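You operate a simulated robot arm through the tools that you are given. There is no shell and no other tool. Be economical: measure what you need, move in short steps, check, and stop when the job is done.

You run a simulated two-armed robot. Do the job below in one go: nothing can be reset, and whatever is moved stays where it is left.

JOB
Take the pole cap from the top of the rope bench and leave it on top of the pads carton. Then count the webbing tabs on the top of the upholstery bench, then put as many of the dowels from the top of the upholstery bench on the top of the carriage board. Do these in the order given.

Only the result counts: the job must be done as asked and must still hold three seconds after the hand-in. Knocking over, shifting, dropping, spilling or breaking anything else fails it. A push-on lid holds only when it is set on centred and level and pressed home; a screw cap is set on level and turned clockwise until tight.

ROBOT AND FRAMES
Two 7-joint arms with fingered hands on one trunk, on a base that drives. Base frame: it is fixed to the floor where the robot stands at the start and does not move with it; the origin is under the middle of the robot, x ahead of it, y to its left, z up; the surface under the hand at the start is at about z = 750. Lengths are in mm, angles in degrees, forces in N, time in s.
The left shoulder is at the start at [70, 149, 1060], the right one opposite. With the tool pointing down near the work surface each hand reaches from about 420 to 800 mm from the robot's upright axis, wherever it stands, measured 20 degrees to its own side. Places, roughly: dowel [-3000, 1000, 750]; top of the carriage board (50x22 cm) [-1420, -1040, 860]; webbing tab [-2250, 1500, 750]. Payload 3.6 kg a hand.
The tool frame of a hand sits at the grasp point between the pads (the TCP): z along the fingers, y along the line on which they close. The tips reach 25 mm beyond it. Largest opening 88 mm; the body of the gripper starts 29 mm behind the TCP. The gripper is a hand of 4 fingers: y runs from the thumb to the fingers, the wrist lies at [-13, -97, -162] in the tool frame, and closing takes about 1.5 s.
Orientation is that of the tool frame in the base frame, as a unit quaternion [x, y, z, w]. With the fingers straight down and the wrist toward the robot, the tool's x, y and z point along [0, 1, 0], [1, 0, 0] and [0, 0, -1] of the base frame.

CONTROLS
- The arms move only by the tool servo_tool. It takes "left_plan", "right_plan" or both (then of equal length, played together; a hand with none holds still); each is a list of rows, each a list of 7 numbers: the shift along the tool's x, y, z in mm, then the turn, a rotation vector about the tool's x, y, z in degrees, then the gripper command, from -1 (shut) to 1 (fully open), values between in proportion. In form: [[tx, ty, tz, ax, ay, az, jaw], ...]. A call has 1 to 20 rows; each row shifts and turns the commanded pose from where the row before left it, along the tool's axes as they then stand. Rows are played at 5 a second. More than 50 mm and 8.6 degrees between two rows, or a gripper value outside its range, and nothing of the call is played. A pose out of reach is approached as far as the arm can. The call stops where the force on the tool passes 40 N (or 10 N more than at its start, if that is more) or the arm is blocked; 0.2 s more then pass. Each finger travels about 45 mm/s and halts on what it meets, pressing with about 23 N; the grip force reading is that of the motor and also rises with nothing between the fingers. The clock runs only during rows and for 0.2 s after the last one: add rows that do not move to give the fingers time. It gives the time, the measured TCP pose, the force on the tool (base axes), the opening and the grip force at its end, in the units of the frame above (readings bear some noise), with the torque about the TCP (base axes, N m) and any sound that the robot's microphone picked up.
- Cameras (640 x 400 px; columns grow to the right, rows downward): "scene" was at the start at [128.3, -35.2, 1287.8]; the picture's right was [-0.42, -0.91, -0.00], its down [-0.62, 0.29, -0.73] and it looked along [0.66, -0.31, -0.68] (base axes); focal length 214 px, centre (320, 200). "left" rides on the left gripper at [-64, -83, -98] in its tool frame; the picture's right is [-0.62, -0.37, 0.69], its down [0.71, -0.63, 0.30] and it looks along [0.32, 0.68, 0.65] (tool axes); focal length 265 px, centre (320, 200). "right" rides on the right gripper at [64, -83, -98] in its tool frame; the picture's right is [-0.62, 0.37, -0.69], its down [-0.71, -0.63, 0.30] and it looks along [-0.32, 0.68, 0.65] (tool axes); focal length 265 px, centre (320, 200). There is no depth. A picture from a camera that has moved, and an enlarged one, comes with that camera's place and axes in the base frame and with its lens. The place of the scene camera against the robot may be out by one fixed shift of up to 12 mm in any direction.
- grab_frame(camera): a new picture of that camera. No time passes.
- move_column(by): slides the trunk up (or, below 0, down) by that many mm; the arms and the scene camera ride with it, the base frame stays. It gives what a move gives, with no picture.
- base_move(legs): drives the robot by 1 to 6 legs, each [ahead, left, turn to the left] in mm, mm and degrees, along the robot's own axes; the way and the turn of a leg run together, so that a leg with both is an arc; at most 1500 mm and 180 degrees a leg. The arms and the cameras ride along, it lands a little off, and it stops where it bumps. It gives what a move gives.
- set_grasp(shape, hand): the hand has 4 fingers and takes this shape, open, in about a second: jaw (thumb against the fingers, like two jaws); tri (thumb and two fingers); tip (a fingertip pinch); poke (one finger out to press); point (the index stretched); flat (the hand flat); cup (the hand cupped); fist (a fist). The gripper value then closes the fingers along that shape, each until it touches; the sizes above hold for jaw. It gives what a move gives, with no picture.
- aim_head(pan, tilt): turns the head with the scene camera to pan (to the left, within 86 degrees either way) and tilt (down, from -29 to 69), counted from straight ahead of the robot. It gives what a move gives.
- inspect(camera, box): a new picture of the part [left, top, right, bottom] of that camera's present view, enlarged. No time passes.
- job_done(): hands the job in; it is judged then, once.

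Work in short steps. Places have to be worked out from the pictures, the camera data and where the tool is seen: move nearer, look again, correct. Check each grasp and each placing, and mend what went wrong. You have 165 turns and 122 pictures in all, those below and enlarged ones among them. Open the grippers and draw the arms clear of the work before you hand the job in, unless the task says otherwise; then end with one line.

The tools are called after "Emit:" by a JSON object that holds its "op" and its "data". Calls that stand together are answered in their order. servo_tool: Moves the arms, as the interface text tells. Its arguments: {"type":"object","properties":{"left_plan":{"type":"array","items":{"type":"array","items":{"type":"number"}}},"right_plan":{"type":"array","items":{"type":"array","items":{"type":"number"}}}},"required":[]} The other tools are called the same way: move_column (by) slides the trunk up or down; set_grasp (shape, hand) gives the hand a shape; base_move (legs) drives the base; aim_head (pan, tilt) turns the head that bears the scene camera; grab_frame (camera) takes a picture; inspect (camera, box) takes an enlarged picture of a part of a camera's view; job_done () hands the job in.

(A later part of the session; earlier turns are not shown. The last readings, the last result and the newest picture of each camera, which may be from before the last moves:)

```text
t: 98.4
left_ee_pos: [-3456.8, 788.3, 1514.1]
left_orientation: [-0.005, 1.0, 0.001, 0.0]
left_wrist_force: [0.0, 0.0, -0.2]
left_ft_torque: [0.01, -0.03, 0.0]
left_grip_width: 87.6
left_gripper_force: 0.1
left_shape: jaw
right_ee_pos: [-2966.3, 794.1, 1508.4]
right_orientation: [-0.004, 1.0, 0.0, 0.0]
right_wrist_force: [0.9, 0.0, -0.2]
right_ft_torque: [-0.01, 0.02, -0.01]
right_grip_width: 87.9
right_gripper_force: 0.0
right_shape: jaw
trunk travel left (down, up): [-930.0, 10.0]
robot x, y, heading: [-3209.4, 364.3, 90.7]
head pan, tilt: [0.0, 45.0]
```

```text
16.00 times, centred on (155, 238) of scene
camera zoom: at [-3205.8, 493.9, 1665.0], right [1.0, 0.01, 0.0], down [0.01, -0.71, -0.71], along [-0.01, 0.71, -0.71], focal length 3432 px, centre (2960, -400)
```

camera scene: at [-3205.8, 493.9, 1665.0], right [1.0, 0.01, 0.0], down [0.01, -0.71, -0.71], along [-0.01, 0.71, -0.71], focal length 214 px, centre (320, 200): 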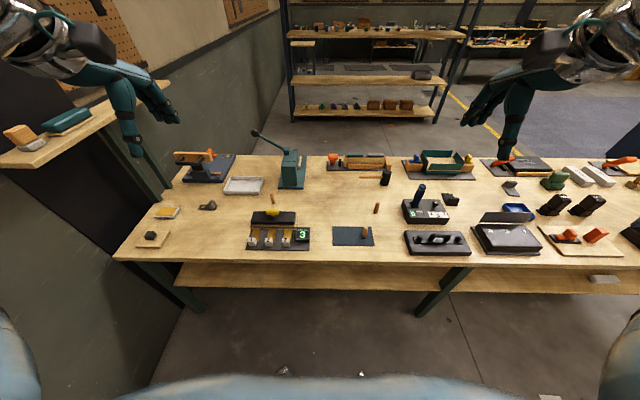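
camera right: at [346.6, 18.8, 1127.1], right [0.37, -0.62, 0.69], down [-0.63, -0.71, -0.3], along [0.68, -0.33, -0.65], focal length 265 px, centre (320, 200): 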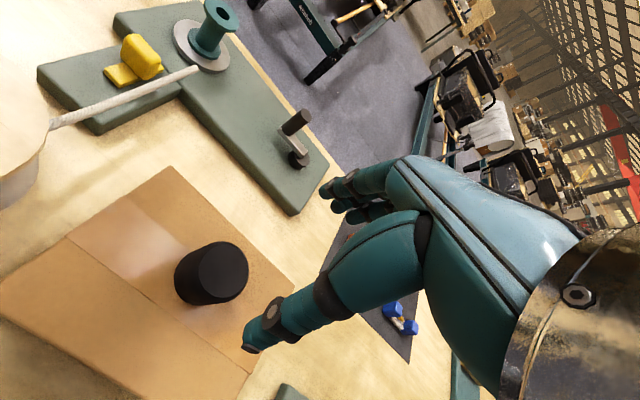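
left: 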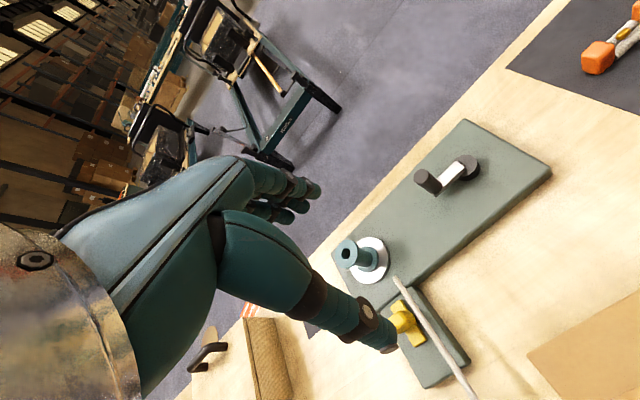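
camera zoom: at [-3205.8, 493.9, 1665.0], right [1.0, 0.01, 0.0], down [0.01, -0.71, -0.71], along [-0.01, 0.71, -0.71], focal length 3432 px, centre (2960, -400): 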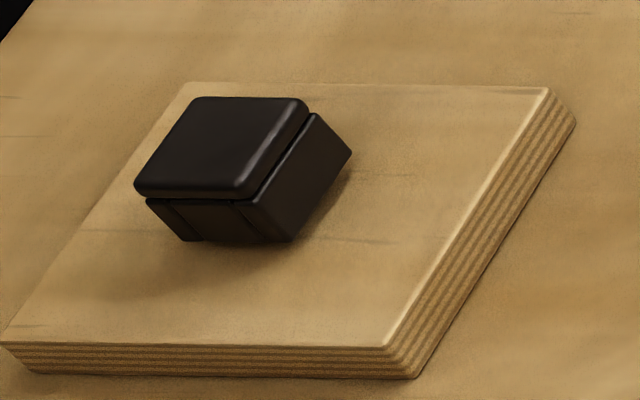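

Only two objects have the ribbed webbing texture (black and grey); the metal one is a buckle. I'll check the right end for hidden tabs later. Now I drive close to the two nearer dowels at about (-2977,1135) and (-2902,1304).

Emit:
{"op": "base_move", "data": {"legs": [[0, -265, -0.7], [310, 0, 0]]}}

Emit:
{"op": "move_column", "data": {"by": -380}}

Emit:
{"op": "aim_head", "data": {"pan": 0, "tilt": 50}}

Emit:
{"op": "grab_frame", "data": {"camera": "scene"}}

Emit:
{"op": "grab_frame", "data": {"camera": "left"}}

Emit:
{"op": "grab_frame", "data": {"camera": "right"}}

```text
t: 106.4
left_ee_pos: [-3191.2, 1096.1, 1512.9]
left_orientation: [0.0, 1.0, 0.0, -0.001]
left_wrist_force: [-0.5, 0.5, -0.6]
left_ft_torque: [-0.03, 0.01, 0.01]
left_grip_width: 87.6
left_gripper_force: 0.1
left_shape: jaw
right_ee_pos: [-2700.4, 1096.7, 1509.8]
right_orientation: [0.0, 1.0, 0.0, 0.0]
right_wrist_force: [-0.9, 0.4, 0.0]
right_ft_torque: [0.02, -0.02, 0.0]
right_grip_width: 87.7
right_gripper_force: 0.0
right_shape: jaw
trunk travel left (down, up): [-930.0, 10.0]
robot x, y, heading: [-2945.3, 672.4, 90.2]
head pan, tilt: [0.0, 45.0]
```

```text
t: 110.1
left_ee_pos: [-3190.6, 1096.5, 1133.5]
left_orientation: [0.0, 1.0, 0.0, 0.0]
left_wrist_force: [0.1, -0.4, 0.2]
left_ft_torque: [0.01, 0.0, 0.02]
left_grip_width: 87.8
left_gripper_force: 0.0
left_shape: jaw
right_ee_pos: [-2699.6, 1097.6, 1128.3]
right_orientation: [0.001, 1.0, 0.0, 0.0]
right_wrist_force: [0.1, -0.4, 0.3]
right_ft_torque: [-0.04, -0.03, 0.01]
right_grip_width: 87.6
right_gripper_force: 0.1
right_shape: jaw
trunk travel left (down, up): [-550.0, 390.0]
robot x, y, heading: [-2949.5, 670.7, 90.3]
head pan, tilt: [0.0, 45.0]
```

```text
t: 110.8
left_ee_pos: [-3191.7, 1097.8, 1133.5]
left_orientation: [0.0, 1.0, 0.0, -0.001]
left_wrist_force: [0.0, -0.2, 0.4]
left_ft_torque: [0.02, 0.0, 0.04]
left_grip_width: 87.6
left_gripper_force: 0.0
left_shape: jaw
right_ee_pos: [-2700.4, 1097.9, 1129.9]
right_orientation: [0.001, 1.0, 0.001, 0.0]
right_wrist_force: [-0.5, -0.1, 0.5]
right_ft_torque: [0.02, -0.01, 0.02]
right_grip_width: 87.6
right_gripper_force: 0.1
right_shape: jaw
trunk travel left (down, up): [-550.0, 390.0]
robot x, y, heading: [-2943.3, 669.4, 90.3]
head pan, tilt: [0.0, 50.0]
```

```text
88 pictures are left
camera scene: at [-2942.6, 797.2, 1278.1], right [1.0, 0.0, 0.0], down [0.0, -0.77, -0.64], along [0.0, 0.64, -0.77], focal length 214 px, centre (320, 200)
```

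scene: 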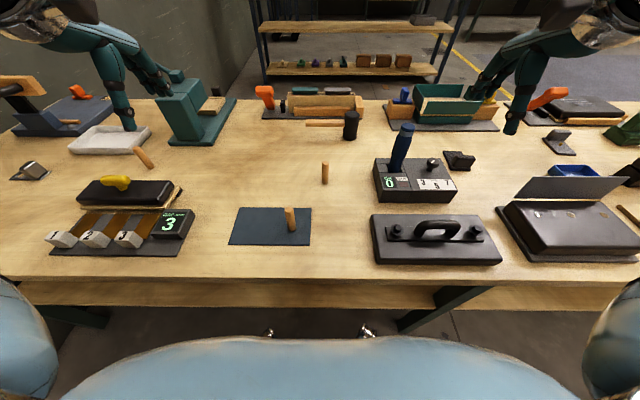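

```text
87 pictures are left
camera left: at [-3125.9, 1013.6, 1231.8], right [0.62, -0.37, -0.69], down [-0.71, -0.63, -0.3], along [-0.32, 0.68, -0.65], focal length 265 px, centre (320, 200)
```

left: 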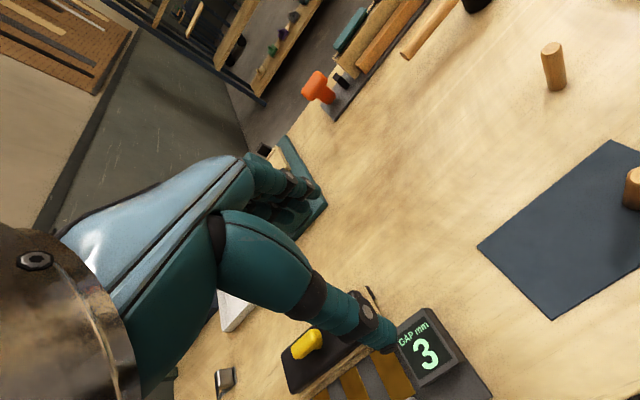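

```text
86 pictures are left
camera right: at [-2763.1, 1013.9, 1227.8], right [0.62, 0.37, 0.69], down [0.71, -0.63, -0.3], along [0.33, 0.68, -0.65], focal length 265 px, centre (320, 200)
```

right: 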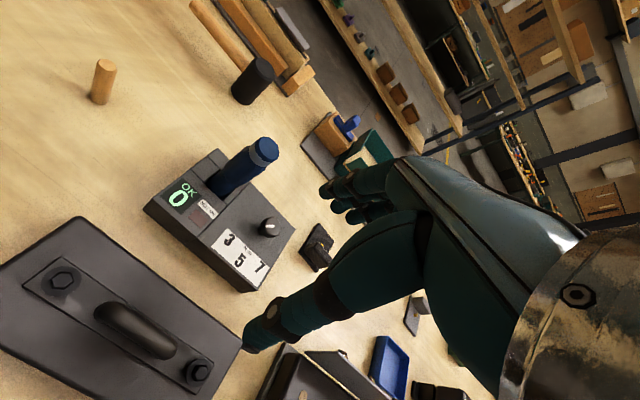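

Triangulating the dowel between the three cameras gives a bench top near z≈820 (not 750), with dowels ~75 tall at about (-2929,1241) and (-3012,1084). I back off slightly, raise the trunk 70 mm to keep the same reach geometry, and bring the right hand over the far dowel.

Emit:
{"op": "base_move", "data": {"legs": [[-50, 0, 0]]}}

Emit:
{"op": "move_column", "data": {"by": 70}}

Emit:
{"op": "servo_tool", "data": {"right_plan": [[40, 40, 0, 0, 0, 0, 1], [40, 40, 0, 0, 0, 0, 1], [40, 40, 0, 0, 0, 0, 1], [40, 40, 0, 0, 0, 0, 1], [30, 35, 10, 0, 0, 0, 1], [0, 0, 40, 0, 0, 0, 1], [0, 0, 40, 0, 0, 0, 1], [0, 0, 40, 0, 0, 0, 1], [0, 0, 0, 0, 0, 0, 1]]}}

Emit:
{"op": "grab_frame", "data": {"camera": "right"}}

Emit:
{"op": "grab_frame", "data": {"camera": "scene"}}

```text
t: 112.1
left_ee_pos: [-3191.4, 1048.4, 1131.6]
left_orientation: [0.0, 1.0, -0.001, -0.001]
left_wrist_force: [0.0, -0.1, 0.2]
left_ft_torque: [0.03, -0.04, 0.01]
left_grip_width: 87.7
left_gripper_force: 0.1
left_shape: jaw
right_ee_pos: [-2700.5, 1050.1, 1128.3]
right_orientation: [0.0, 1.0, -0.001, 0.0]
right_wrist_force: [0.2, 1.5, 0.0]
right_ft_torque: [-0.02, 0.0, 0.0]
right_grip_width: 87.8
right_gripper_force: 0.1
right_shape: jaw
trunk travel left (down, up): [-550.0, 390.0]
robot x, y, heading: [-2945.1, 618.0, 90.4]
head pan, tilt: [0.0, 50.0]
```

```text
t: 113.2
left_ee_pos: [-3190.9, 1046.7, 1203.1]
left_orientation: [0.0, 1.0, 0.0, -0.001]
left_wrist_force: [0.0, -0.2, 0.6]
left_ft_torque: [-0.03, 0.02, 0.01]
left_grip_width: 87.4
left_gripper_force: 0.0
left_shape: jaw
right_ee_pos: [-2699.5, 1048.2, 1200.2]
right_orientation: [0.0, 1.0, 0.0, 0.0]
right_wrist_force: [0.1, 0.2, -0.8]
right_ft_torque: [0.0, 0.02, 0.0]
right_grip_width: 87.4
right_gripper_force: 0.0
right_shape: jaw
trunk travel left (down, up): [-620.0, 320.0]
robot x, y, heading: [-2946.9, 618.4, 90.2]
head pan, tilt: [0.0, 50.0]
```

```text
refused: row 1 steps farther than a row can; nothing moved
```

```text
85 pictures are left
camera right: at [-2763.1, 964.7, 1297.5], right [0.62, 0.37, 0.69], down [0.71, -0.63, -0.3], along [0.32, 0.68, -0.65], focal length 265 px, centre (320, 200)
```

right: 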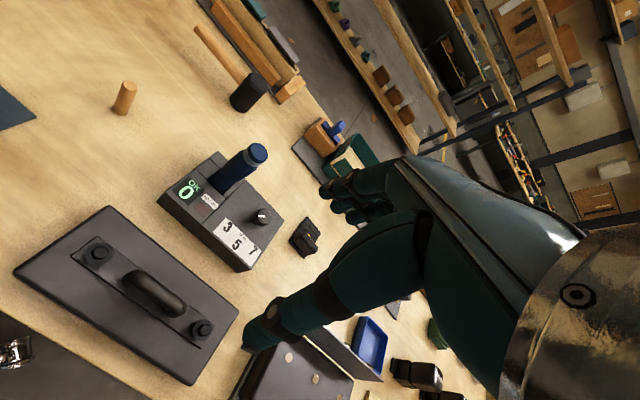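

```text
84 pictures are left
camera scene: at [-2942.5, 744.2, 1348.0], right [1.0, 0.0, 0.0], down [0.0, -0.77, -0.64], along [0.0, 0.64, -0.77], focal length 214 px, centre (320, 200)
```

scene: 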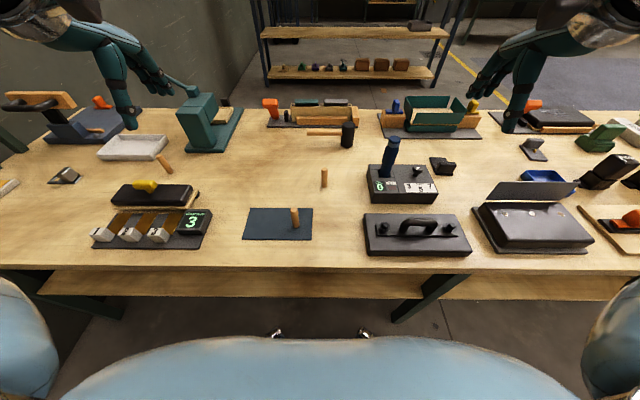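

The row was too long; I resend with shorter steps.

Emit:
{"op": "servo_tool", "data": {"right_plan": [[32, 28, 0, 0, 0, 0, 1], [32, 28, 0, 0, 0, 0, 1], [32, 28, 0, 0, 0, 0, 1], [32, 28, 0, 0, 0, 0, 1], [32, 28, 0, 0, 0, 0, 1], [34, 27, 0, 0, 0, 0, 1], [34, 27, 0, 0, 0, 0, 1], [0, 0, 40, 0, 0, 0, 1], [0, 0, 40, 0, 0, 0, 1], [0, 0, 40, 0, 0, 0, 1], [0, 0, 20, 0, 0, 0, 1], [0, 0, 0, 0, 0, 0, 1]]}}

Emit:
{"op": "grab_frame", "data": {"camera": "right"}}

Emit:
{"op": "inspect", "data": {"camera": "scene", "box": [220, 80, 420, 260]}}

```text
t: 115.8
left_ee_pos: [-3191.9, 1046.3, 1203.4]
left_orientation: [0.0, 1.0, 0.0, -0.001]
left_wrist_force: [-0.3, -0.2, 0.8]
left_ft_torque: [0.02, -0.02, -0.01]
left_grip_width: 87.9
left_gripper_force: 0.0
left_shape: jaw
right_ee_pos: [-2929.2, 1241.7, 1057.9]
right_orientation: [0.0, 1.0, 0.0, 0.0]
right_wrist_force: [0.6, 0.7, 0.8]
right_ft_torque: [0.0, -0.01, -0.01]
right_grip_width: 87.5
right_gripper_force: 0.1
right_shape: jaw
trunk travel left (down, up): [-620.0, 320.0]
robot x, y, heading: [-2939.9, 618.4, 90.1]
head pan, tilt: [0.0, 50.0]
```

```text
83 pictures are left
camera right: at [-2992.3, 1158.4, 1157.4], right [0.62, 0.37, 0.69], down [0.71, -0.63, -0.3], along [0.32, 0.68, -0.65], focal length 265 px, centre (320, 200)
```

right: 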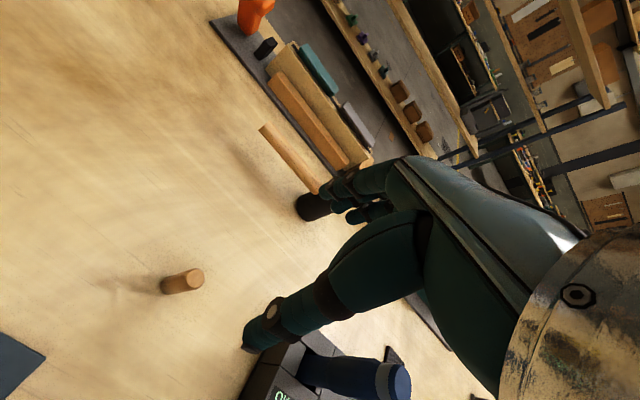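

```text
2.22 times, centred on (320, 170) of scene
camera zoom: at [-2943.2, 743.7, 1348.1], right [1.0, 0.0, 0.0], down [0.0, -0.77, -0.64], along [0.0, 0.64, -0.77], focal length 477 px, centre (320, 267)
```

zoom: 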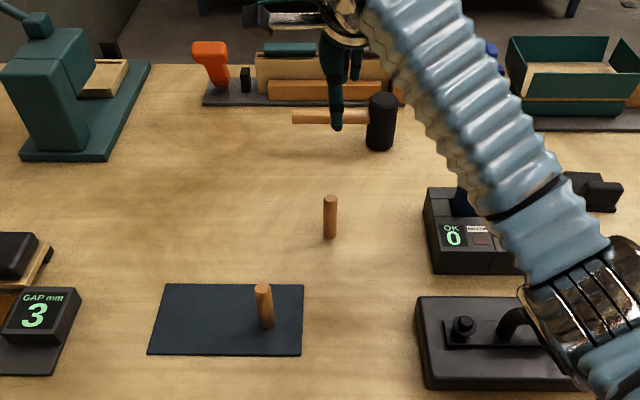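

Dowel lies right under the hand (about (-2930,1238), top ≈890). I descend to TCP z≈870 and look.

Emit:
{"op": "servo_tool", "data": {"right_plan": [[0, -3, 40, 0, 0, 0, 1], [0, 0, 40, 0, 0, 0, 1], [0, 0, 40, 0, 0, 0, 1], [0, 0, 30, 0, 0, 0, 1], [0, 0, 0, 0, 0, 0, 1]]}}

Emit:
{"op": "grab_frame", "data": {"camera": "right"}}

Emit:
{"op": "inspect", "data": {"camera": "scene", "box": [260, 100, 400, 220]}}

```text
t: 117.0
left_ee_pos: [-3191.6, 1046.9, 1203.7]
left_orientation: [0.0, 1.0, -0.001, 0.0]
left_wrist_force: [-0.2, 0.5, 0.0]
left_ft_torque: [-0.02, 0.02, -0.03]
left_grip_width: 87.5
left_gripper_force: 0.0
left_shape: jaw
right_ee_pos: [-2928.2, 1238.5, 908.5]
right_orientation: [0.0, 1.0, 0.0, 0.0]
right_wrist_force: [-0.5, -0.2, 0.5]
right_ft_torque: [0.01, 0.0, 0.04]
right_grip_width: 87.8
right_gripper_force: 0.1
right_shape: jaw
trunk travel left (down, up): [-620.0, 320.0]
robot x, y, heading: [-2948.5, 618.5, 90.2]
head pan, tilt: [0.0, 50.0]
```

```text
81 pictures are left
camera right: at [-2991.0, 1154.9, 1007.4], right [0.62, 0.37, 0.69], down [0.71, -0.63, -0.3], along [0.33, 0.68, -0.65], focal length 265 px, centre (320, 200)
```

right: 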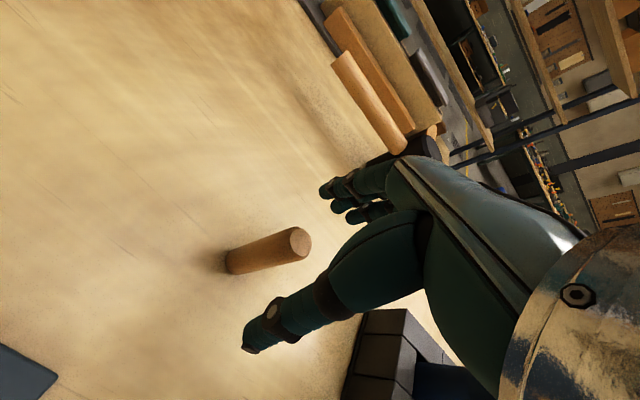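

```text
3.33 times, centred on (330, 160) of scene
camera zoom: at [-2942.9, 743.8, 1348.1], right [1.0, 0.0, 0.0], down [0.0, -0.77, -0.64], along [0.0, 0.64, -0.77], focal length 715 px, centre (287, 333)
```

zoom: 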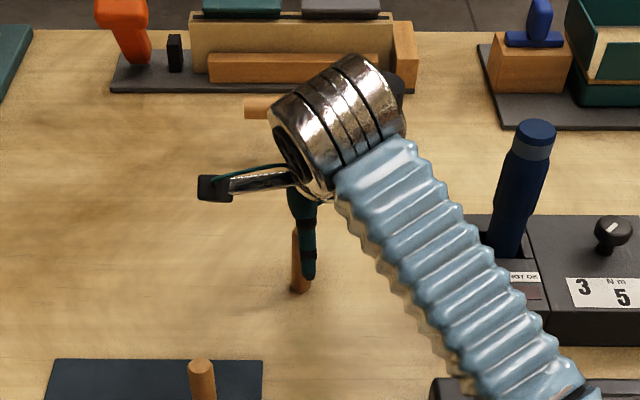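

Dowel is about 5 mm toward −x of the TCP. I correct, descend 40 mm and close.

Emit:
{"op": "servo_tool", "data": {"right_plan": [[5, -2, 0, 0, 0, 0, 1], [0, 0, 20, 0, 0, 0, 1], [0, 0, 20, 0, 0, 0, 1], [0, 0, 0, 0, 0, 0, 0.4], [0, 0, 0, 0, 0, 0, 0], [0, 0, 0, 0, 0, 0, -0.5], [0, 0, 0, 0, 0, 0, -1], [0, 0, 0, 0, 0, 0, -1], [0, 0, 0, 0, 0, 0, -1], [0, 0, 0, 0, 0, 0, -1], [0, 0, 0, 0, 0, 0, -1], [0, 0, 0, 0, 0, 0, -1], [0, 0, 0, 0, 0, 0, -1]]}}

Emit:
{"op": "grab_frame", "data": {"camera": "right"}}

```text
t: 119.8
left_ee_pos: [-3191.7, 1047.4, 1202.6]
left_orientation: [0.0, 1.0, 0.0, -0.001]
left_wrist_force: [0.2, 0.4, -0.4]
left_ft_torque: [0.02, 0.0, 0.01]
left_grip_width: 87.6
left_gripper_force: 0.0
left_shape: jaw
right_ee_pos: [-2932.4, 1235.9, 869.6]
right_orientation: [0.0, 1.0, 0.001, 0.0]
right_wrist_force: [-0.8, -0.4, -0.5]
right_ft_torque: [-0.01, 0.02, -0.03]
right_grip_width: 12.7
right_gripper_force: 23.6
right_shape: jaw
trunk travel left (down, up): [-620.0, 320.0]
robot x, y, heading: [-2947.8, 615.2, 90.4]
head pan, tilt: [0.0, 50.0]
```

```text
79 pictures are left
camera right: at [-2995.4, 1152.6, 967.5], right [0.62, 0.37, 0.69], down [0.71, -0.63, -0.3], along [0.32, 0.68, -0.65], focal length 265 px, centre (320, 200)
```

right: 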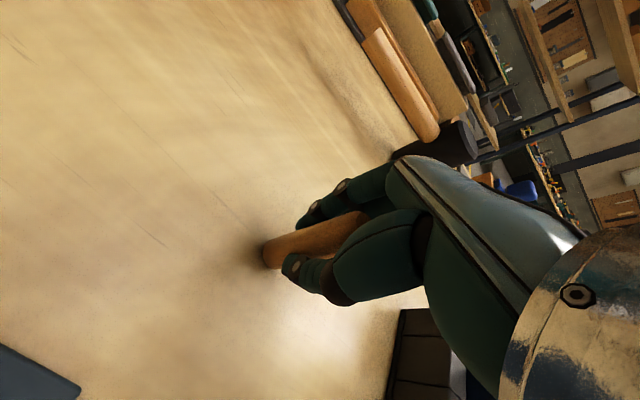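

The dowel is between the fingers. I lift it and move the right hand aside, and check the hold.

Emit:
{"op": "servo_tool", "data": {"right_plan": [[0, 0, -20, 0, 0, 0, -1], [0, 0, -40, 0, 0, 0, -1], [0, 0, -40, 0, 0, 0, -1], [0, 0, -40, 0, 0, 0, -1], [0, 0, -40, 0, 0, 0, -1], [0, 0, -40, 0, 0, 0, -1], [0, 0, -40, 0, 0, 0, -1], [0, 0, -40, 0, 0, 0, -1], [-40, -20, 0, 0, 0, 0, -1], [-40, -20, 0, 0, 0, 0, -1], [-40, -20, 0, 0, 0, 0, -1], [-40, -20, 0, 0, 0, 0, -1], [-30, -20, 0, 0, 0, 0, -1], [0, 0, 0, 0, 0, 0, -1]], "left_plan": [[-30, 5, 0, 0, 0, 0, 1], [-30, 5, 0, 0, 0, 0, 1], [-30, 5, 0, 0, 0, 0, 1], [0, 0, 0, 0, 0, 0, 1], [0, 0, 0, 0, 0, 0, 1], [0, 0, 0, 0, 0, 0, 1], [0, 0, 0, 0, 0, 0, 1], [0, 0, 0, 0, 0, 0, 1], [0, 0, 0, 0, 0, 0, 1], [-30, 5, 0, 0, 0, 0, 1], [-30, 5, 0, 0, 0, 0, 1], [-29, 5, 0, 0, 0, 0, 1], [0, 0, 40, 0, 0, 0, 1], [0, 0, 40, 0, 0, 0, 1]]}}

Emit:
{"op": "grab_frame", "data": {"camera": "scene"}}

Emit:
{"op": "grab_frame", "data": {"camera": "left"}}

```text
t: 122.0
left_ee_pos: [-3069.0, 1068.0, 1203.9]
left_orientation: [0.001, 1.0, -0.001, -0.004]
left_wrist_force: [-0.3, 0.1, -0.1]
left_ft_torque: [-0.02, 0.01, -0.01]
left_grip_width: 87.8
left_gripper_force: 0.2
left_shape: jaw
right_ee_pos: [-2769.7, 1220.5, 1157.0]
right_orientation: [0.082, 0.996, 0.001, 0.046]
right_wrist_force: [0.4, -0.3, -0.7]
right_ft_torque: [-0.01, 0.02, 0.0]
right_grip_width: 12.5
right_gripper_force: 23.2
right_shape: jaw
right hand out of reach, approached as far as the arm can: row 10, 11
trunk travel left (down, up): [-620.0, 320.0]
robot x, y, heading: [-2950.4, 618.3, 90.4]
head pan, tilt: [0.0, 50.0]
stopped in row 11 (right hand): the arm was blocked; the commanded pose is now the measured one
```

```text
78 pictures are left
camera scene: at [-2936.0, 746.1, 1347.8], right [1.0, 0.0, -0.01], down [0.0, -0.77, -0.64], along [-0.01, 0.64, -0.77], focal length 214 px, centre (320, 200)
```

scene: 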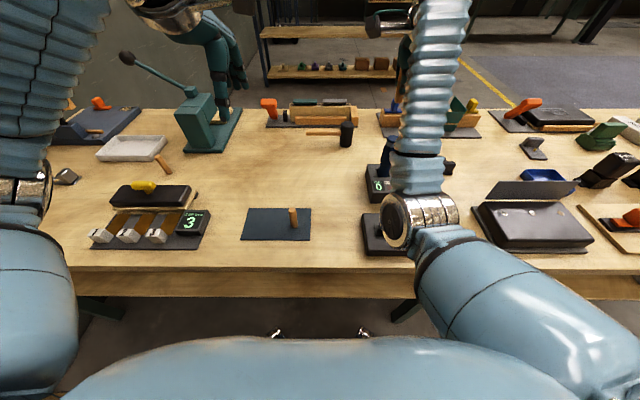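

```text
77 pictures are left
camera left: at [-3003.0, 984.8, 1302.9], right [0.61, -0.37, -0.7], down [-0.72, -0.63, -0.3], along [-0.33, 0.68, -0.65], focal length 265 px, centre (320, 200)
```

left: 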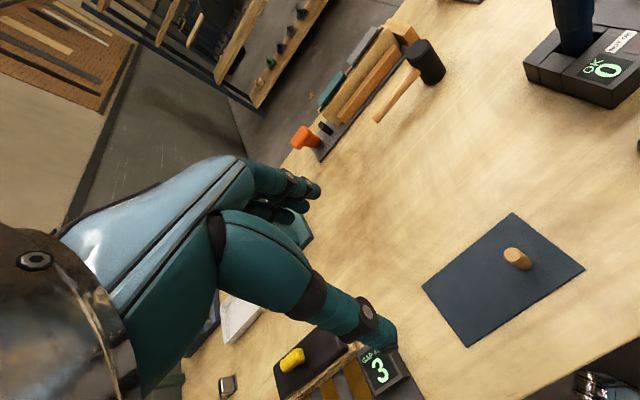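

The right arm stopped at its reach limit, slightly tilted. I check the dowel in the hand and pull the hand back toward the body.

Emit:
{"op": "servo_tool", "data": {"right_plan": [[0, -30, 0, 0, 0, 0, -1], [0, -30, 0, 0, 0, 0, -1], [0, -30, 0, 0, 0, 0, -1], [0, 0, 0, 0, 0, 0, -1]]}}

Emit:
{"op": "grab_frame", "data": {"camera": "right"}}

Emit:
{"op": "grab_frame", "data": {"camera": "scene"}}

```text
t: 122.5
left_ee_pos: [-3070.2, 1066.0, 1205.5]
left_orientation: [-0.001, 1.0, 0.0, -0.004]
left_wrist_force: [1.0, 0.6, 0.2]
left_ft_torque: [-0.04, 0.05, 0.01]
left_grip_width: 87.8
left_gripper_force: 0.1
left_shape: jaw
right_ee_pos: [-2694.3, 1190.5, 1151.6]
right_orientation: [0.162, 0.982, 0.002, 0.098]
right_wrist_force: [-0.6, 0.9, 0.7]
right_ft_torque: [0.01, 0.06, 0.03]
right_grip_width: 12.6
right_gripper_force: 23.1
right_shape: jaw
right hand out of reach, approached as far as the arm can: row 2
trunk travel left (down, up): [-620.0, 320.0]
robot x, y, heading: [-2948.4, 617.8, 90.4]
head pan, tilt: [0.0, 50.0]
stopped in row 2 (right hand): the arm was blocked; the commanded pose is now the measured one
```

```text
76 pictures are left
camera right: at [-2798.5, 1134.2, 1233.3], right [0.56, 0.17, 0.81], down [0.52, -0.83, -0.19], along [0.64, 0.53, -0.56], focal length 265 px, centre (320, 200)
```

right: 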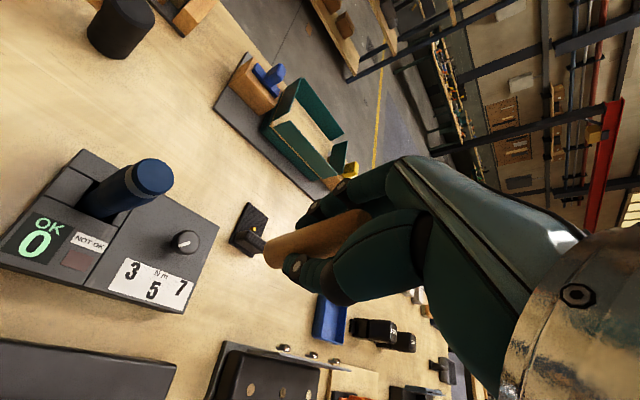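

```text
75 pictures are left
camera scene: at [-2936.0, 744.7, 1348.0], right [1.0, 0.0, -0.01], down [0.0, -0.77, -0.64], along [-0.01, 0.64, -0.77], focal length 214 px, centre (320, 200)
```

scene: 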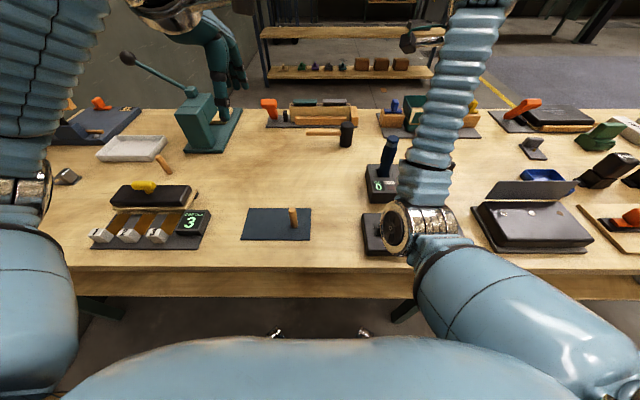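

The arm is near a limit because it is high and extended. I bring the hand lower and nearer while rotating back to straight down.

Emit:
{"op": "servo_tool", "data": {"right_plan": [[0, -15, 15, 0, 2.8, -4.7, -1], [0, -15, 15, 0, 2.8, -4.7, -1], [0, -20, 15, 0, 2.8, -4.7, -1], [0, -20, 15, 0, 2.9, -4.6, -1], [0, -20, 0, 0, 0, 0, -1], [0, 0, 0, 0, 0, 0, -1]]}}

Emit:
{"op": "grab_frame", "data": {"camera": "scene"}}

```text
t: 123.2
left_ee_pos: [-3075.5, 1066.6, 1205.0]
left_orientation: [0.0, 1.0, 0.0, -0.001]
left_wrist_force: [-0.9, -0.2, -0.7]
left_ft_torque: [-0.03, -0.03, 0.01]
left_grip_width: 87.7
left_gripper_force: 0.0
left_shape: jaw
right_ee_pos: [-2634.1, 1143.0, 1121.8]
right_orientation: [0.135, 0.985, 0.001, 0.104]
right_wrist_force: [-0.3, 0.5, -0.3]
right_ft_torque: [0.0, 0.01, 0.0]
right_grip_width: 12.6
right_gripper_force: 23.0
right_shape: jaw
right hand out of reach, approached as far as the arm can: row 3
trunk travel left (down, up): [-620.0, 320.0]
robot x, y, heading: [-2945.7, 615.0, 90.4]
head pan, tilt: [0.0, 50.0]
stopped in row 3 (right hand): the arm was blocked; the commanded pose is now the measured one
```

```text
74 pictures are left
camera scene: at [-2944.1, 744.2, 1348.0], right [1.0, 0.0, 0.0], down [0.0, -0.77, -0.64], along [0.0, 0.64, -0.77], focal length 214 px, centre (320, 200)
```

scene: 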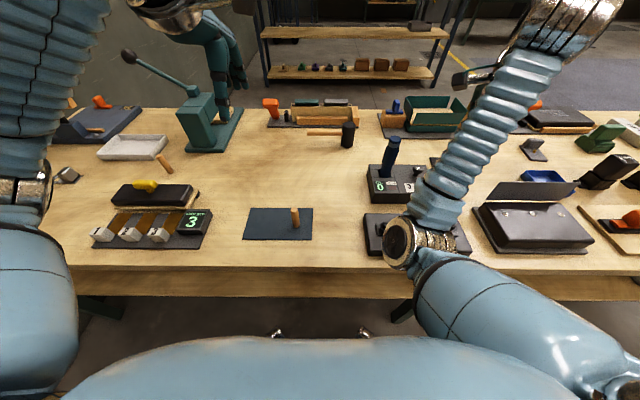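

The elbow went inward. I try going back along the way: toward the middle and lower, in small steps.

Emit:
{"op": "servo_tool", "data": {"right_plan": [[20, 0, 15, 0, 0, 0, -1], [20, 0, 15, 0, 0, 0, -1], [20, 0, 15, 0, 0, 0, -1], [0, 0, 0, 0, 0, 0, -1]]}}

Emit:
{"op": "grab_frame", "data": {"camera": "scene"}}

```text
t: 124.4
left_ee_pos: [-3074.8, 1067.6, 1205.2]
left_orientation: [0.001, 1.0, 0.001, -0.001]
left_wrist_force: [0.2, -1.6, -0.7]
left_ft_torque: [0.01, -0.02, 0.0]
left_grip_width: 87.5
left_gripper_force: 0.2
left_shape: jaw
right_ee_pos: [-2642.7, 1154.2, 1078.0]
right_orientation: [0.173, 0.976, 0.012, 0.131]
right_wrist_force: [-0.8, 0.1, -0.4]
right_ft_torque: [-0.02, 0.04, -0.04]
right_grip_width: 12.4
right_gripper_force: 23.2
right_shape: jaw
trunk travel left (down, up): [-620.0, 320.0]
robot x, y, heading: [-2946.1, 618.8, 90.0]
head pan, tilt: [0.0, 50.0]
stopped in row 4 (right hand): the arm was blocked; the commanded pose is now the measured one
```

```text
73 pictures are left
camera scene: at [-2943.0, 744.1, 1348.0], right [1.0, 0.0, 0.0], down [0.0, -0.77, -0.64], along [0.0, 0.64, -0.77], focal length 214 px, centre (320, 200)
```

scene: 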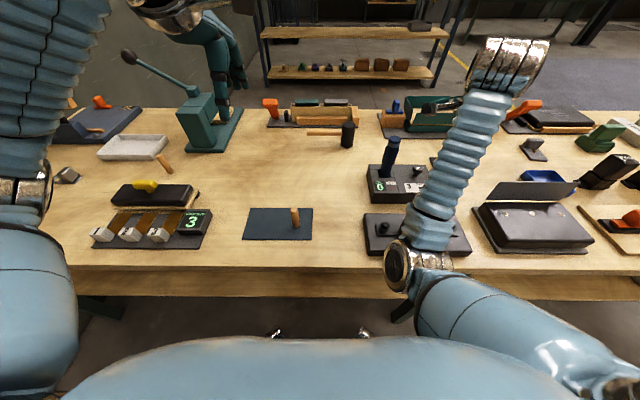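

The elbow hangs low near the bench tools. I raise the trunk to get clear of everything before untangling the arm.

Emit:
{"op": "move_column", "data": {"by": 250}}

Emit:
{"op": "servo_tool", "data": {"right_plan": [[0, 0, 20, 0, 2, -3, -1], [0, 0, 20, 0, 2, -3, -1], [0, 0, 20, 0, 2, -3, -1], [0, 0, 20, 0, 2, -3, -1], [0, 0, 0, 0, 0, 0, -1]]}}

Emit:
{"op": "grab_frame", "data": {"camera": "scene"}}

```text
t: 127.0
left_ee_pos: [-3075.5, 1066.9, 1455.4]
left_orientation: [0.002, 1.0, 0.001, -0.001]
left_wrist_force: [-0.7, 0.8, -0.1]
left_ft_torque: [-0.01, 0.01, 0.02]
left_grip_width: 87.8
left_gripper_force: 0.1
left_shape: jaw
right_ee_pos: [-2641.3, 1154.2, 1329.4]
right_orientation: [0.173, 0.976, 0.012, 0.131]
right_wrist_force: [0.6, 1.0, -0.4]
right_ft_torque: [0.01, -0.03, 0.0]
right_grip_width: 12.7
right_gripper_force: 23.2
right_shape: jaw
trunk travel left (down, up): [-870.0, 70.0]
robot x, y, heading: [-2943.8, 615.5, 90.2]
head pan, tilt: [0.0, 50.0]
```

```text
t: 128.2
left_ee_pos: [-3074.6, 1066.4, 1455.9]
left_orientation: [0.001, 1.0, -0.001, -0.001]
left_wrist_force: [0.7, 0.0, -0.6]
left_ft_torque: [-0.02, -0.01, 0.01]
left_grip_width: 88.1
left_gripper_force: 0.0
left_shape: jaw
right_ee_pos: [-2613.2, 1153.3, 1258.7]
right_orientation: [0.078, 0.994, 0.019, 0.068]
right_wrist_force: [-0.3, -0.8, 0.2]
right_ft_torque: [0.0, 0.01, -0.01]
right_grip_width: 12.5
right_gripper_force: 23.2
right_shape: jaw
trunk travel left (down, up): [-870.0, 70.0]
robot x, y, heading: [-2945.1, 618.7, 89.8]
head pan, tilt: [0.0, 50.0]
```

```text
72 pictures are left
camera scene: at [-2942.1, 743.8, 1598.1], right [1.0, 0.0, 0.0], down [0.0, -0.77, -0.64], along [0.0, 0.64, -0.77], focal length 214 px, centre (320, 200)
```

scene: 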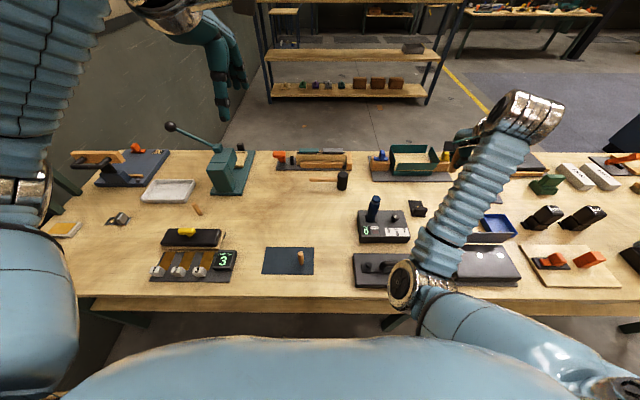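

Moving works now. I finish straightening the hand and draw it back a bit.

Emit:
{"op": "servo_tool", "data": {"right_plan": [[0, -10, 15, 0.7, 2.6, -3, -1], [0, -10, 15, 0.7, 2.6, -3, -1], [0, -10, 15, 0.8, 2.6, -2.9, -1], [0, -20, 10, 0, 0, 0, -1], [0, -20, 0, 0, 0, 0, -1], [0, -20, 0, 0, 0, 0, -1], [0, 0, 0, 0, 0, 0, -1]]}}

Emit:
{"op": "grab_frame", "data": {"camera": "scene"}}

Emit:
{"op": "grab_frame", "data": {"camera": "right"}}

```text
t: 129.8
left_ee_pos: [-3075.1, 1066.8, 1454.2]
left_orientation: [0.001, 1.0, 0.0, -0.001]
left_wrist_force: [0.3, 0.7, -0.5]
left_ft_torque: [-0.02, -0.01, 0.0]
left_grip_width: 87.6
left_gripper_force: 0.0
left_shape: jaw
right_ee_pos: [-2619.4, 1066.1, 1198.7]
right_orientation: [-0.007, 1.0, -0.007, -0.002]
right_wrist_force: [-0.3, 0.5, -0.3]
right_ft_torque: [0.01, 0.0, -0.02]
right_grip_width: 12.7
right_gripper_force: 23.3
right_shape: jaw
trunk travel left (down, up): [-870.0, 70.0]
robot x, y, heading: [-2945.8, 617.1, 90.1]
head pan, tilt: [0.0, 50.0]
```

```text
71 pictures are left
camera scene: at [-2942.6, 744.9, 1597.9], right [1.0, 0.0, 0.0], down [0.0, -0.77, -0.64], along [0.0, 0.64, -0.77], focal length 214 px, centre (320, 200)
```

scene: 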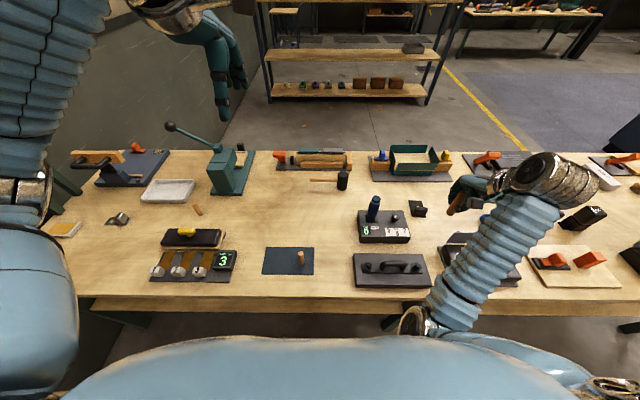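

```text
70 pictures are left
camera right: at [-2680.9, 982.6, 1298.2], right [0.62, 0.39, 0.69], down [0.72, -0.62, -0.3], along [0.31, 0.68, -0.66], focal length 265 px, centre (320, 200)
```

right: 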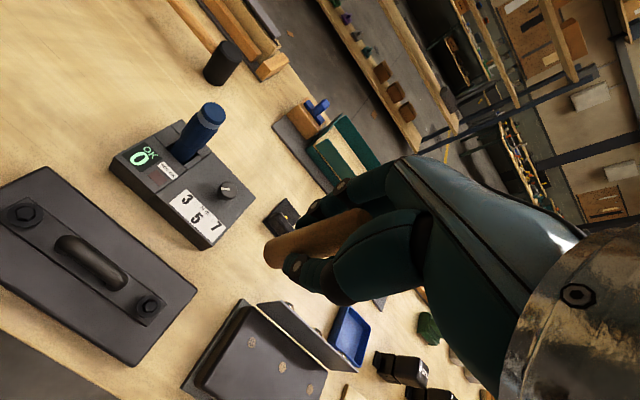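

Dowel firmly held and the hand straight. I return the right hand to its earlier tucked pose, then lower the trunk for the left-hand grasp.

Emit:
{"op": "servo_tool", "data": {"right_plan": [[10, -3, -20, 0, 0, 0, -1], [10, -3, -20, 0, 0, 0, -1], [10, -3, -20, 0, 0, 0, -1], [10, -3, -20, 0, 0, 0, -1], [10, -3, -20, 0, 0, 0, -1], [10, -3, -20, 0, 0, 0, -1], [0, 0, 0, 0, 0, 0, -1]]}}

Emit:
{"op": "move_column", "data": {"by": -200}}

Emit:
{"op": "grab_frame", "data": {"camera": "scene"}}

Emit:
{"op": "grab_frame", "data": {"camera": "left"}}

```text
t: 131.4
left_ee_pos: [-3076.1, 1066.1, 1454.7]
left_orientation: [0.001, 1.0, 0.0, 0.0]
left_wrist_force: [0.3, 0.1, -0.4]
left_ft_torque: [0.03, -0.03, -0.01]
left_grip_width: 87.5
left_gripper_force: 0.1
left_shape: jaw
right_ee_pos: [-2682.9, 1047.1, 1314.8]
right_orientation: [-0.01, 1.0, -0.011, -0.008]
right_wrist_force: [-0.2, -0.3, -1.0]
right_ft_torque: [-0.01, 0.01, 0.01]
right_grip_width: 12.5
right_gripper_force: 22.9
right_shape: jaw
trunk travel left (down, up): [-870.0, 70.0]
robot x, y, heading: [-2943.7, 615.6, 90.3]
head pan, tilt: [0.0, 50.0]
```

```text
t: 133.6
left_ee_pos: [-3074.1, 1065.2, 1255.0]
left_orientation: [0.0, 1.0, 0.0, -0.001]
left_wrist_force: [0.7, -0.9, -0.6]
left_ft_torque: [0.0, 0.02, 0.01]
left_grip_width: 87.7
left_gripper_force: 0.0
left_shape: jaw
right_ee_pos: [-2679.3, 1047.5, 1114.1]
right_orientation: [-0.01, 1.0, -0.009, -0.008]
right_wrist_force: [-0.1, -0.1, -0.7]
right_ft_torque: [0.0, -0.01, 0.01]
right_grip_width: 12.4
right_gripper_force: 23.1
right_shape: jaw
trunk travel left (down, up): [-670.0, 270.0]
robot x, y, heading: [-2945.8, 613.5, 90.4]
head pan, tilt: [0.0, 50.0]
```

```text
69 pictures are left
camera scene: at [-2942.0, 743.7, 1398.1], right [1.0, 0.0, 0.0], down [0.0, -0.77, -0.64], along [0.0, 0.64, -0.77], focal length 214 px, centre (320, 200)
```

scene: 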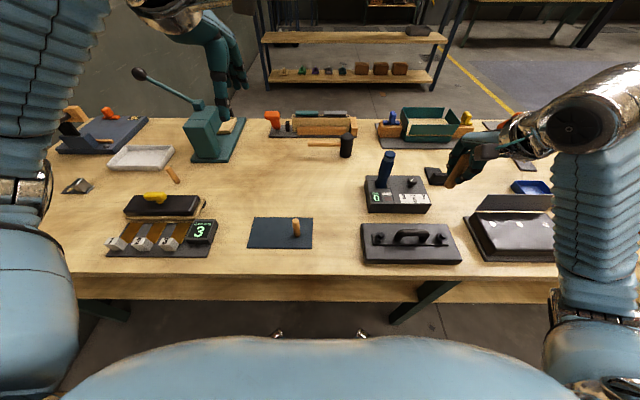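

```text
68 pictures are left
camera left: at [-3009.2, 982.7, 1353.4], right [0.62, -0.37, -0.69], down [-0.72, -0.63, -0.3], along [-0.32, 0.68, -0.65], focal length 265 px, centre (320, 200)
```

left: 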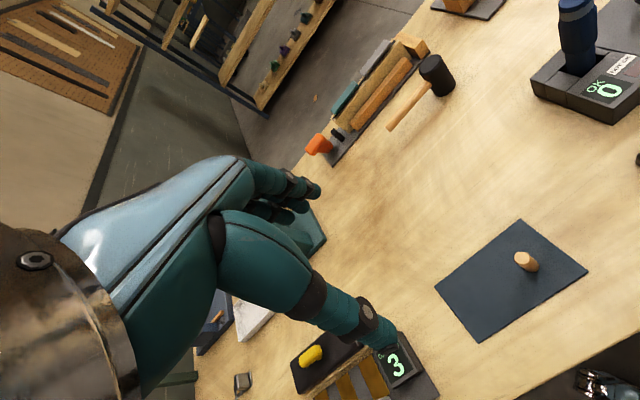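

The right arm is fine again. Left dowel at about (-3011,1084); I move the left hand above it and descend to z≈945.

Emit:
{"op": "servo_tool", "data": {"left_plan": [[-32, 10, 0, 0, 0, 0, 1], [-31, 9, 0, 0, 0, 0, 1], [0, 0, 40, 0, 0, 0, 1], [0, 0, 40, 0, 0, 0, 1], [0, 0, 40, 0, 0, 0, 1], [0, 0, 40, 0, 0, 0, 1], [0, 0, 40, 0, 0, 0, 1], [0, 0, 40, 0, 0, 0, 1], [0, 0, 40, 0, 0, 0, 1], [0, 0, 30, 0, 0, 0, 1], [0, 0, 0, 0, 0, 0, 1]]}}

Emit:
{"op": "grab_frame", "data": {"camera": "left"}}

Emit:
{"op": "grab_frame", "data": {"camera": "scene"}}

```text
t: 136.0
left_ee_pos: [-3011.4, 1085.6, 943.5]
left_orientation: [0.002, 1.0, 0.0, -0.001]
left_wrist_force: [-0.5, 0.0, 0.8]
left_ft_torque: [0.0, -0.02, -0.01]
left_grip_width: 87.8
left_gripper_force: 0.1
left_shape: jaw
right_ee_pos: [-2681.1, 1045.9, 1114.9]
right_orientation: [-0.01, 1.0, -0.01, -0.009]
right_wrist_force: [-0.6, 0.4, 0.1]
right_ft_torque: [0.0, -0.01, -0.01]
right_grip_width: 12.5
right_gripper_force: 23.0
right_shape: jaw
trunk travel left (down, up): [-670.0, 270.0]
robot x, y, heading: [-2945.3, 618.0, 90.4]
head pan, tilt: [0.0, 50.0]
```

```text
67 pictures are left
camera left: at [-2946.3, 1001.8, 1042.6], right [0.62, -0.37, -0.69], down [-0.72, -0.63, -0.3], along [-0.32, 0.68, -0.65], focal length 265 px, centre (320, 200)
```

left: 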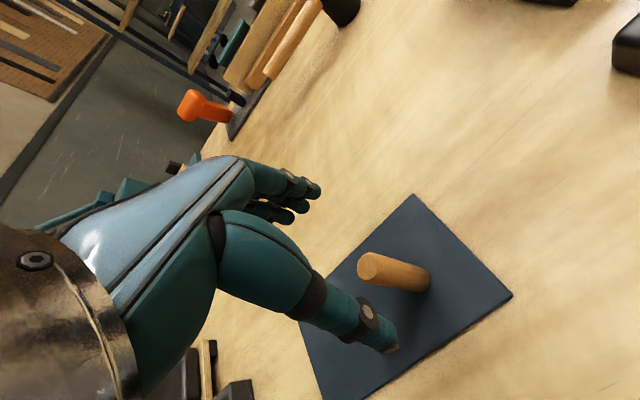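

```text
66 pictures are left
camera scene: at [-2942.3, 744.0, 1398.0], right [1.0, 0.0, 0.0], down [0.0, -0.77, -0.64], along [0.0, 0.64, -0.77], focal length 214 px, centre (320, 200)
```

scene: 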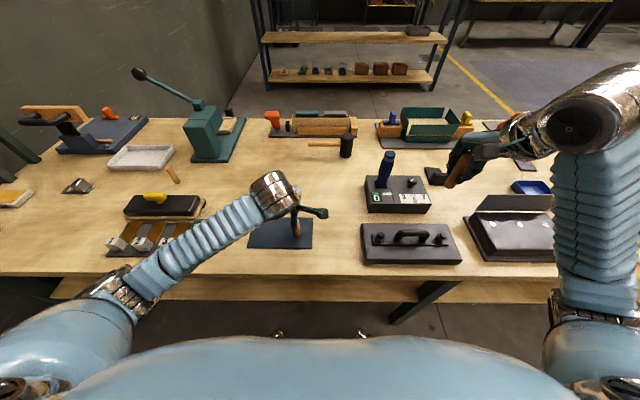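

Dowel at about (-3014,1080). I correct a few mm, descend to z≈870 and close.

Emit:
{"op": "servo_tool", "data": {"left_plan": [[3, -5, 0, 0, 0, 0, 1], [0, 0, 20, 0, 0, 0, 1], [0, 0, 20, 0, 0, 0, 1], [0, 0, 20, 0, 0, 0, 1], [0, 0, 12, 0, 0, 0, 1], [0, 0, 0, 0, 0, 0, 0.4], [0, 0, 0, 0, 0, 0, 0], [0, 0, 0, 0, 0, 0, -0.5], [0, 0, 0, 0, 0, 0, -1], [0, 0, 0, 0, 0, 0, -1], [0, 0, 0, 0, 0, 0, -1], [0, 0, 0, 0, 0, 0, -1], [0, 0, 0, 0, 0, 0, -1], [0, 0, 0, 0, 0, 0, -1], [0, 0, 0, 0, 0, 0, -1]]}}

Emit:
{"op": "grab_frame", "data": {"camera": "left"}}

```text
t: 139.2
left_ee_pos: [-3014.9, 1081.8, 872.6]
left_orientation: [0.001, 1.0, 0.0, -0.001]
left_wrist_force: [0.8, 0.0, 0.2]
left_ft_torque: [0.0, -0.03, 0.01]
left_grip_width: 11.6
left_gripper_force: 22.9
left_shape: jaw
right_ee_pos: [-2682.0, 1047.4, 1114.9]
right_orientation: [-0.01, 1.0, -0.009, -0.008]
right_wrist_force: [0.0, 0.3, 0.4]
right_ft_torque: [-0.01, -0.03, 0.0]
right_grip_width: 12.3
right_gripper_force: 23.2
right_shape: jaw
trunk travel left (down, up): [-670.0, 270.0]
robot x, y, heading: [-2947.1, 612.8, 90.5]
head pan, tilt: [0.0, 50.0]
```

```text
65 pictures are left
camera left: at [-2950.5, 997.5, 970.8], right [0.62, -0.37, -0.69], down [-0.72, -0.63, -0.3], along [-0.32, 0.68, -0.65], focal length 265 px, centre (320, 200)
```

left: 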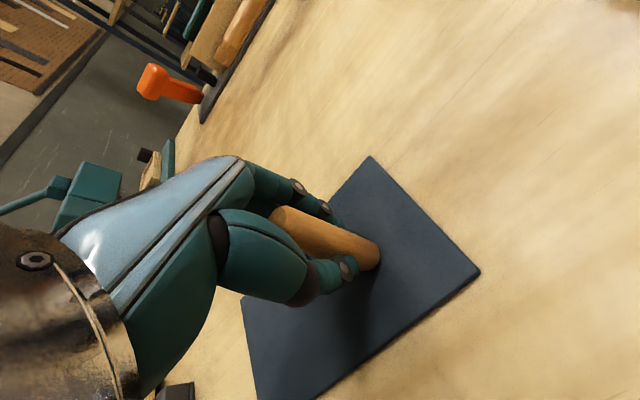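

Gripped. I lift by raising the trunk, then back off from the bench.

Emit:
{"op": "move_column", "data": {"by": 265}}

Emit:
{"op": "grab_frame", "data": {"camera": "left"}}

Emit:
{"op": "base_move", "data": {"legs": [[-300, 0, 0], [0, -1200, 0]]}}

Emit:
{"op": "aim_head", "data": {"pan": 0, "tilt": 45}}

Emit:
{"op": "grab_frame", "data": {"camera": "scene"}}

```text
t: 141.9
left_ee_pos: [-3015.8, 1080.3, 1138.3]
left_orientation: [0.001, 1.0, 0.0, -0.002]
left_wrist_force: [0.3, -0.1, 0.5]
left_ft_torque: [0.02, 0.01, -0.01]
left_grip_width: 11.6
left_gripper_force: 22.9
left_shape: jaw
right_ee_pos: [-2680.6, 1047.5, 1380.6]
right_orientation: [-0.01, 1.0, -0.01, -0.009]
right_wrist_force: [-0.9, 1.3, -0.3]
right_ft_torque: [-0.01, -0.02, 0.02]
right_grip_width: 12.2
right_gripper_force: 22.8
right_shape: jaw
trunk travel left (down, up): [-935.0, 5.0]
robot x, y, heading: [-2946.3, 617.9, 90.2]
head pan, tilt: [0.0, 50.0]
```

```text
64 pictures are left
camera left: at [-2950.5, 997.6, 1235.7], right [0.62, -0.37, -0.69], down [-0.72, -0.63, -0.3], along [-0.32, 0.68, -0.65], focal length 265 px, centre (320, 200)
```

left: 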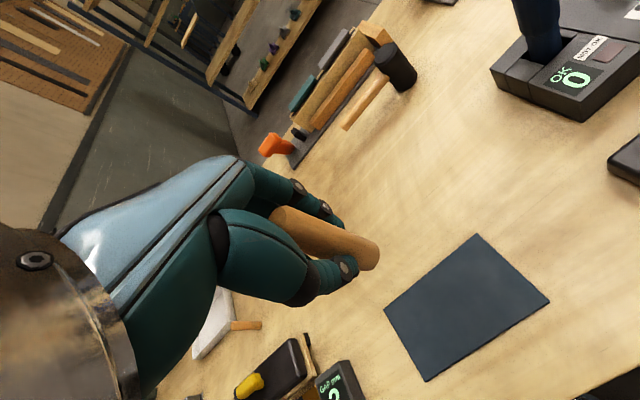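

```text
t: 161.6
left_ee_pos: [-1804.7, 790.1, 1138.9]
left_orientation: [-0.006, 1.0, 0.0, -0.001]
left_wrist_force: [-0.7, 0.1, 0.4]
left_ft_torque: [0.0, 0.03, 0.02]
left_grip_width: 11.5
left_gripper_force: 22.5
left_shape: jaw
right_ee_pos: [-1470.3, 761.7, 1380.2]
right_orientation: [-0.018, 1.0, -0.009, -0.009]
right_wrist_force: [-0.1, 0.3, 0.2]
right_ft_torque: [-0.03, 0.02, 0.01]
right_grip_width: 12.5
right_gripper_force: 23.2
right_shape: jaw
trunk travel left (down, up): [-935.0, 5.0]
robot x, y, heading: [-1728.6, 323.4, 90.8]
head pan, tilt: [0.0, 50.0]
```

```text
t: 162.2
left_ee_pos: [-1803.5, 790.3, 1136.9]
left_orientation: [-0.005, 1.0, 0.0, 0.0]
left_wrist_force: [1.2, -1.0, 1.1]
left_ft_torque: [-0.01, 0.02, 0.02]
left_grip_width: 11.4
left_gripper_force: 22.9
left_shape: jaw
right_ee_pos: [-1469.6, 761.0, 1379.4]
right_orientation: [-0.017, 1.0, -0.009, -0.008]
right_wrist_force: [0.0, 0.5, -0.2]
right_ft_torque: [0.02, 0.04, 0.01]
right_grip_width: 12.5
right_gripper_force: 22.7
right_shape: jaw
trunk travel left (down, up): [-935.0, 5.0]
robot x, y, heading: [-1727.9, 328.5, 91.1]
head pan, tilt: [0.0, 45.0]
```

```text
63 pictures are left
camera scene: at [-1726.5, 459.2, 1669.9], right [1.0, 0.02, 0.0], down [0.01, -0.71, -0.71], along [-0.01, 0.71, -0.71], focal length 214 px, centre (320, 200)
```

scene: 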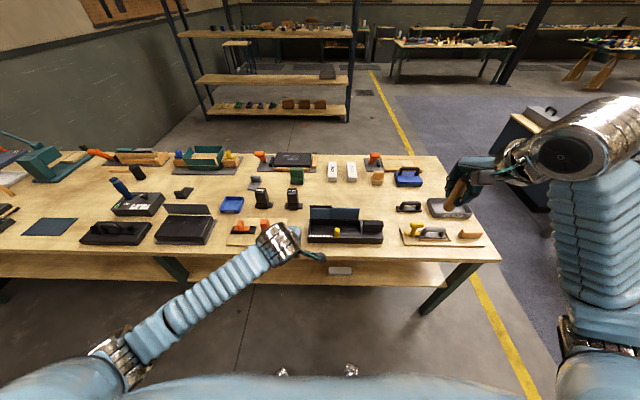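

Both dowels held. I scan the bench closely from this new angle for further webbing tabs.

Emit:
{"op": "inspect", "data": {"camera": "scene", "box": [160, 140, 340, 252]}}

Emit:
{"op": "inspect", "data": {"camera": "scene", "box": [320, 140, 500, 252]}}

Emit:
{"op": "inspect", "data": {"camera": "scene", "box": [0, 140, 180, 252]}}

```text
3.56 times, centred on (250, 196) of scene
camera zoom: at [-1726.5, 459.2, 1669.9], right [1.0, 0.02, 0.0], down [0.01, -0.71, -0.71], along [-0.01, 0.71, -0.71], focal length 763 px, centre (569, 214)
```

zoom: 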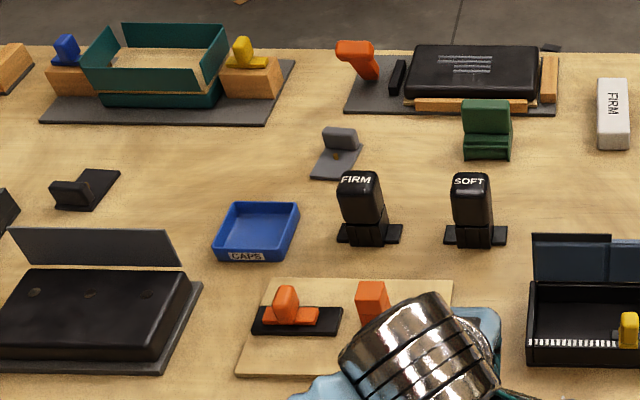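

```text
3.56 times, centred on (410, 196) of scene
camera zoom: at [-1726.5, 459.2, 1669.9], right [1.0, 0.02, 0.0], down [0.01, -0.71, -0.71], along [-0.01, 0.71, -0.71], focal length 763 px, centre (0, 214)
```

zoom: 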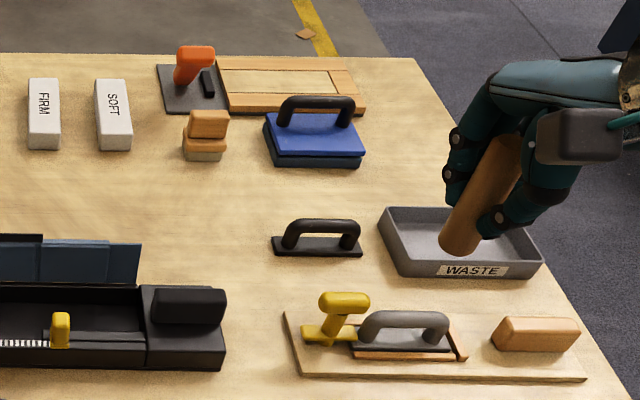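

```text
3.56 times, centred on (90, 196) of scene
camera zoom: at [-1726.5, 459.2, 1669.9], right [1.0, 0.02, 0.0], down [0.01, -0.71, -0.71], along [-0.01, 0.71, -0.71], focal length 763 px, centre (1138, 214)
```

zoom: 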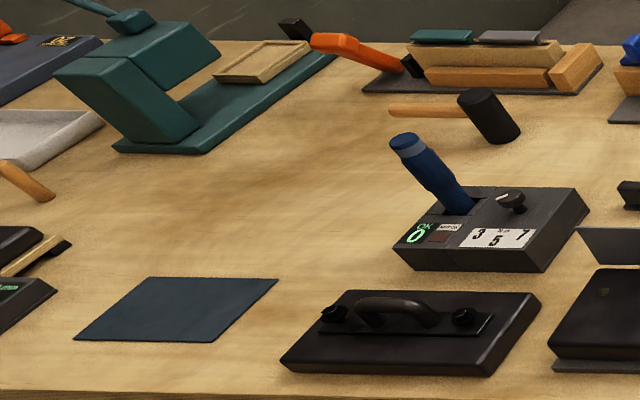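

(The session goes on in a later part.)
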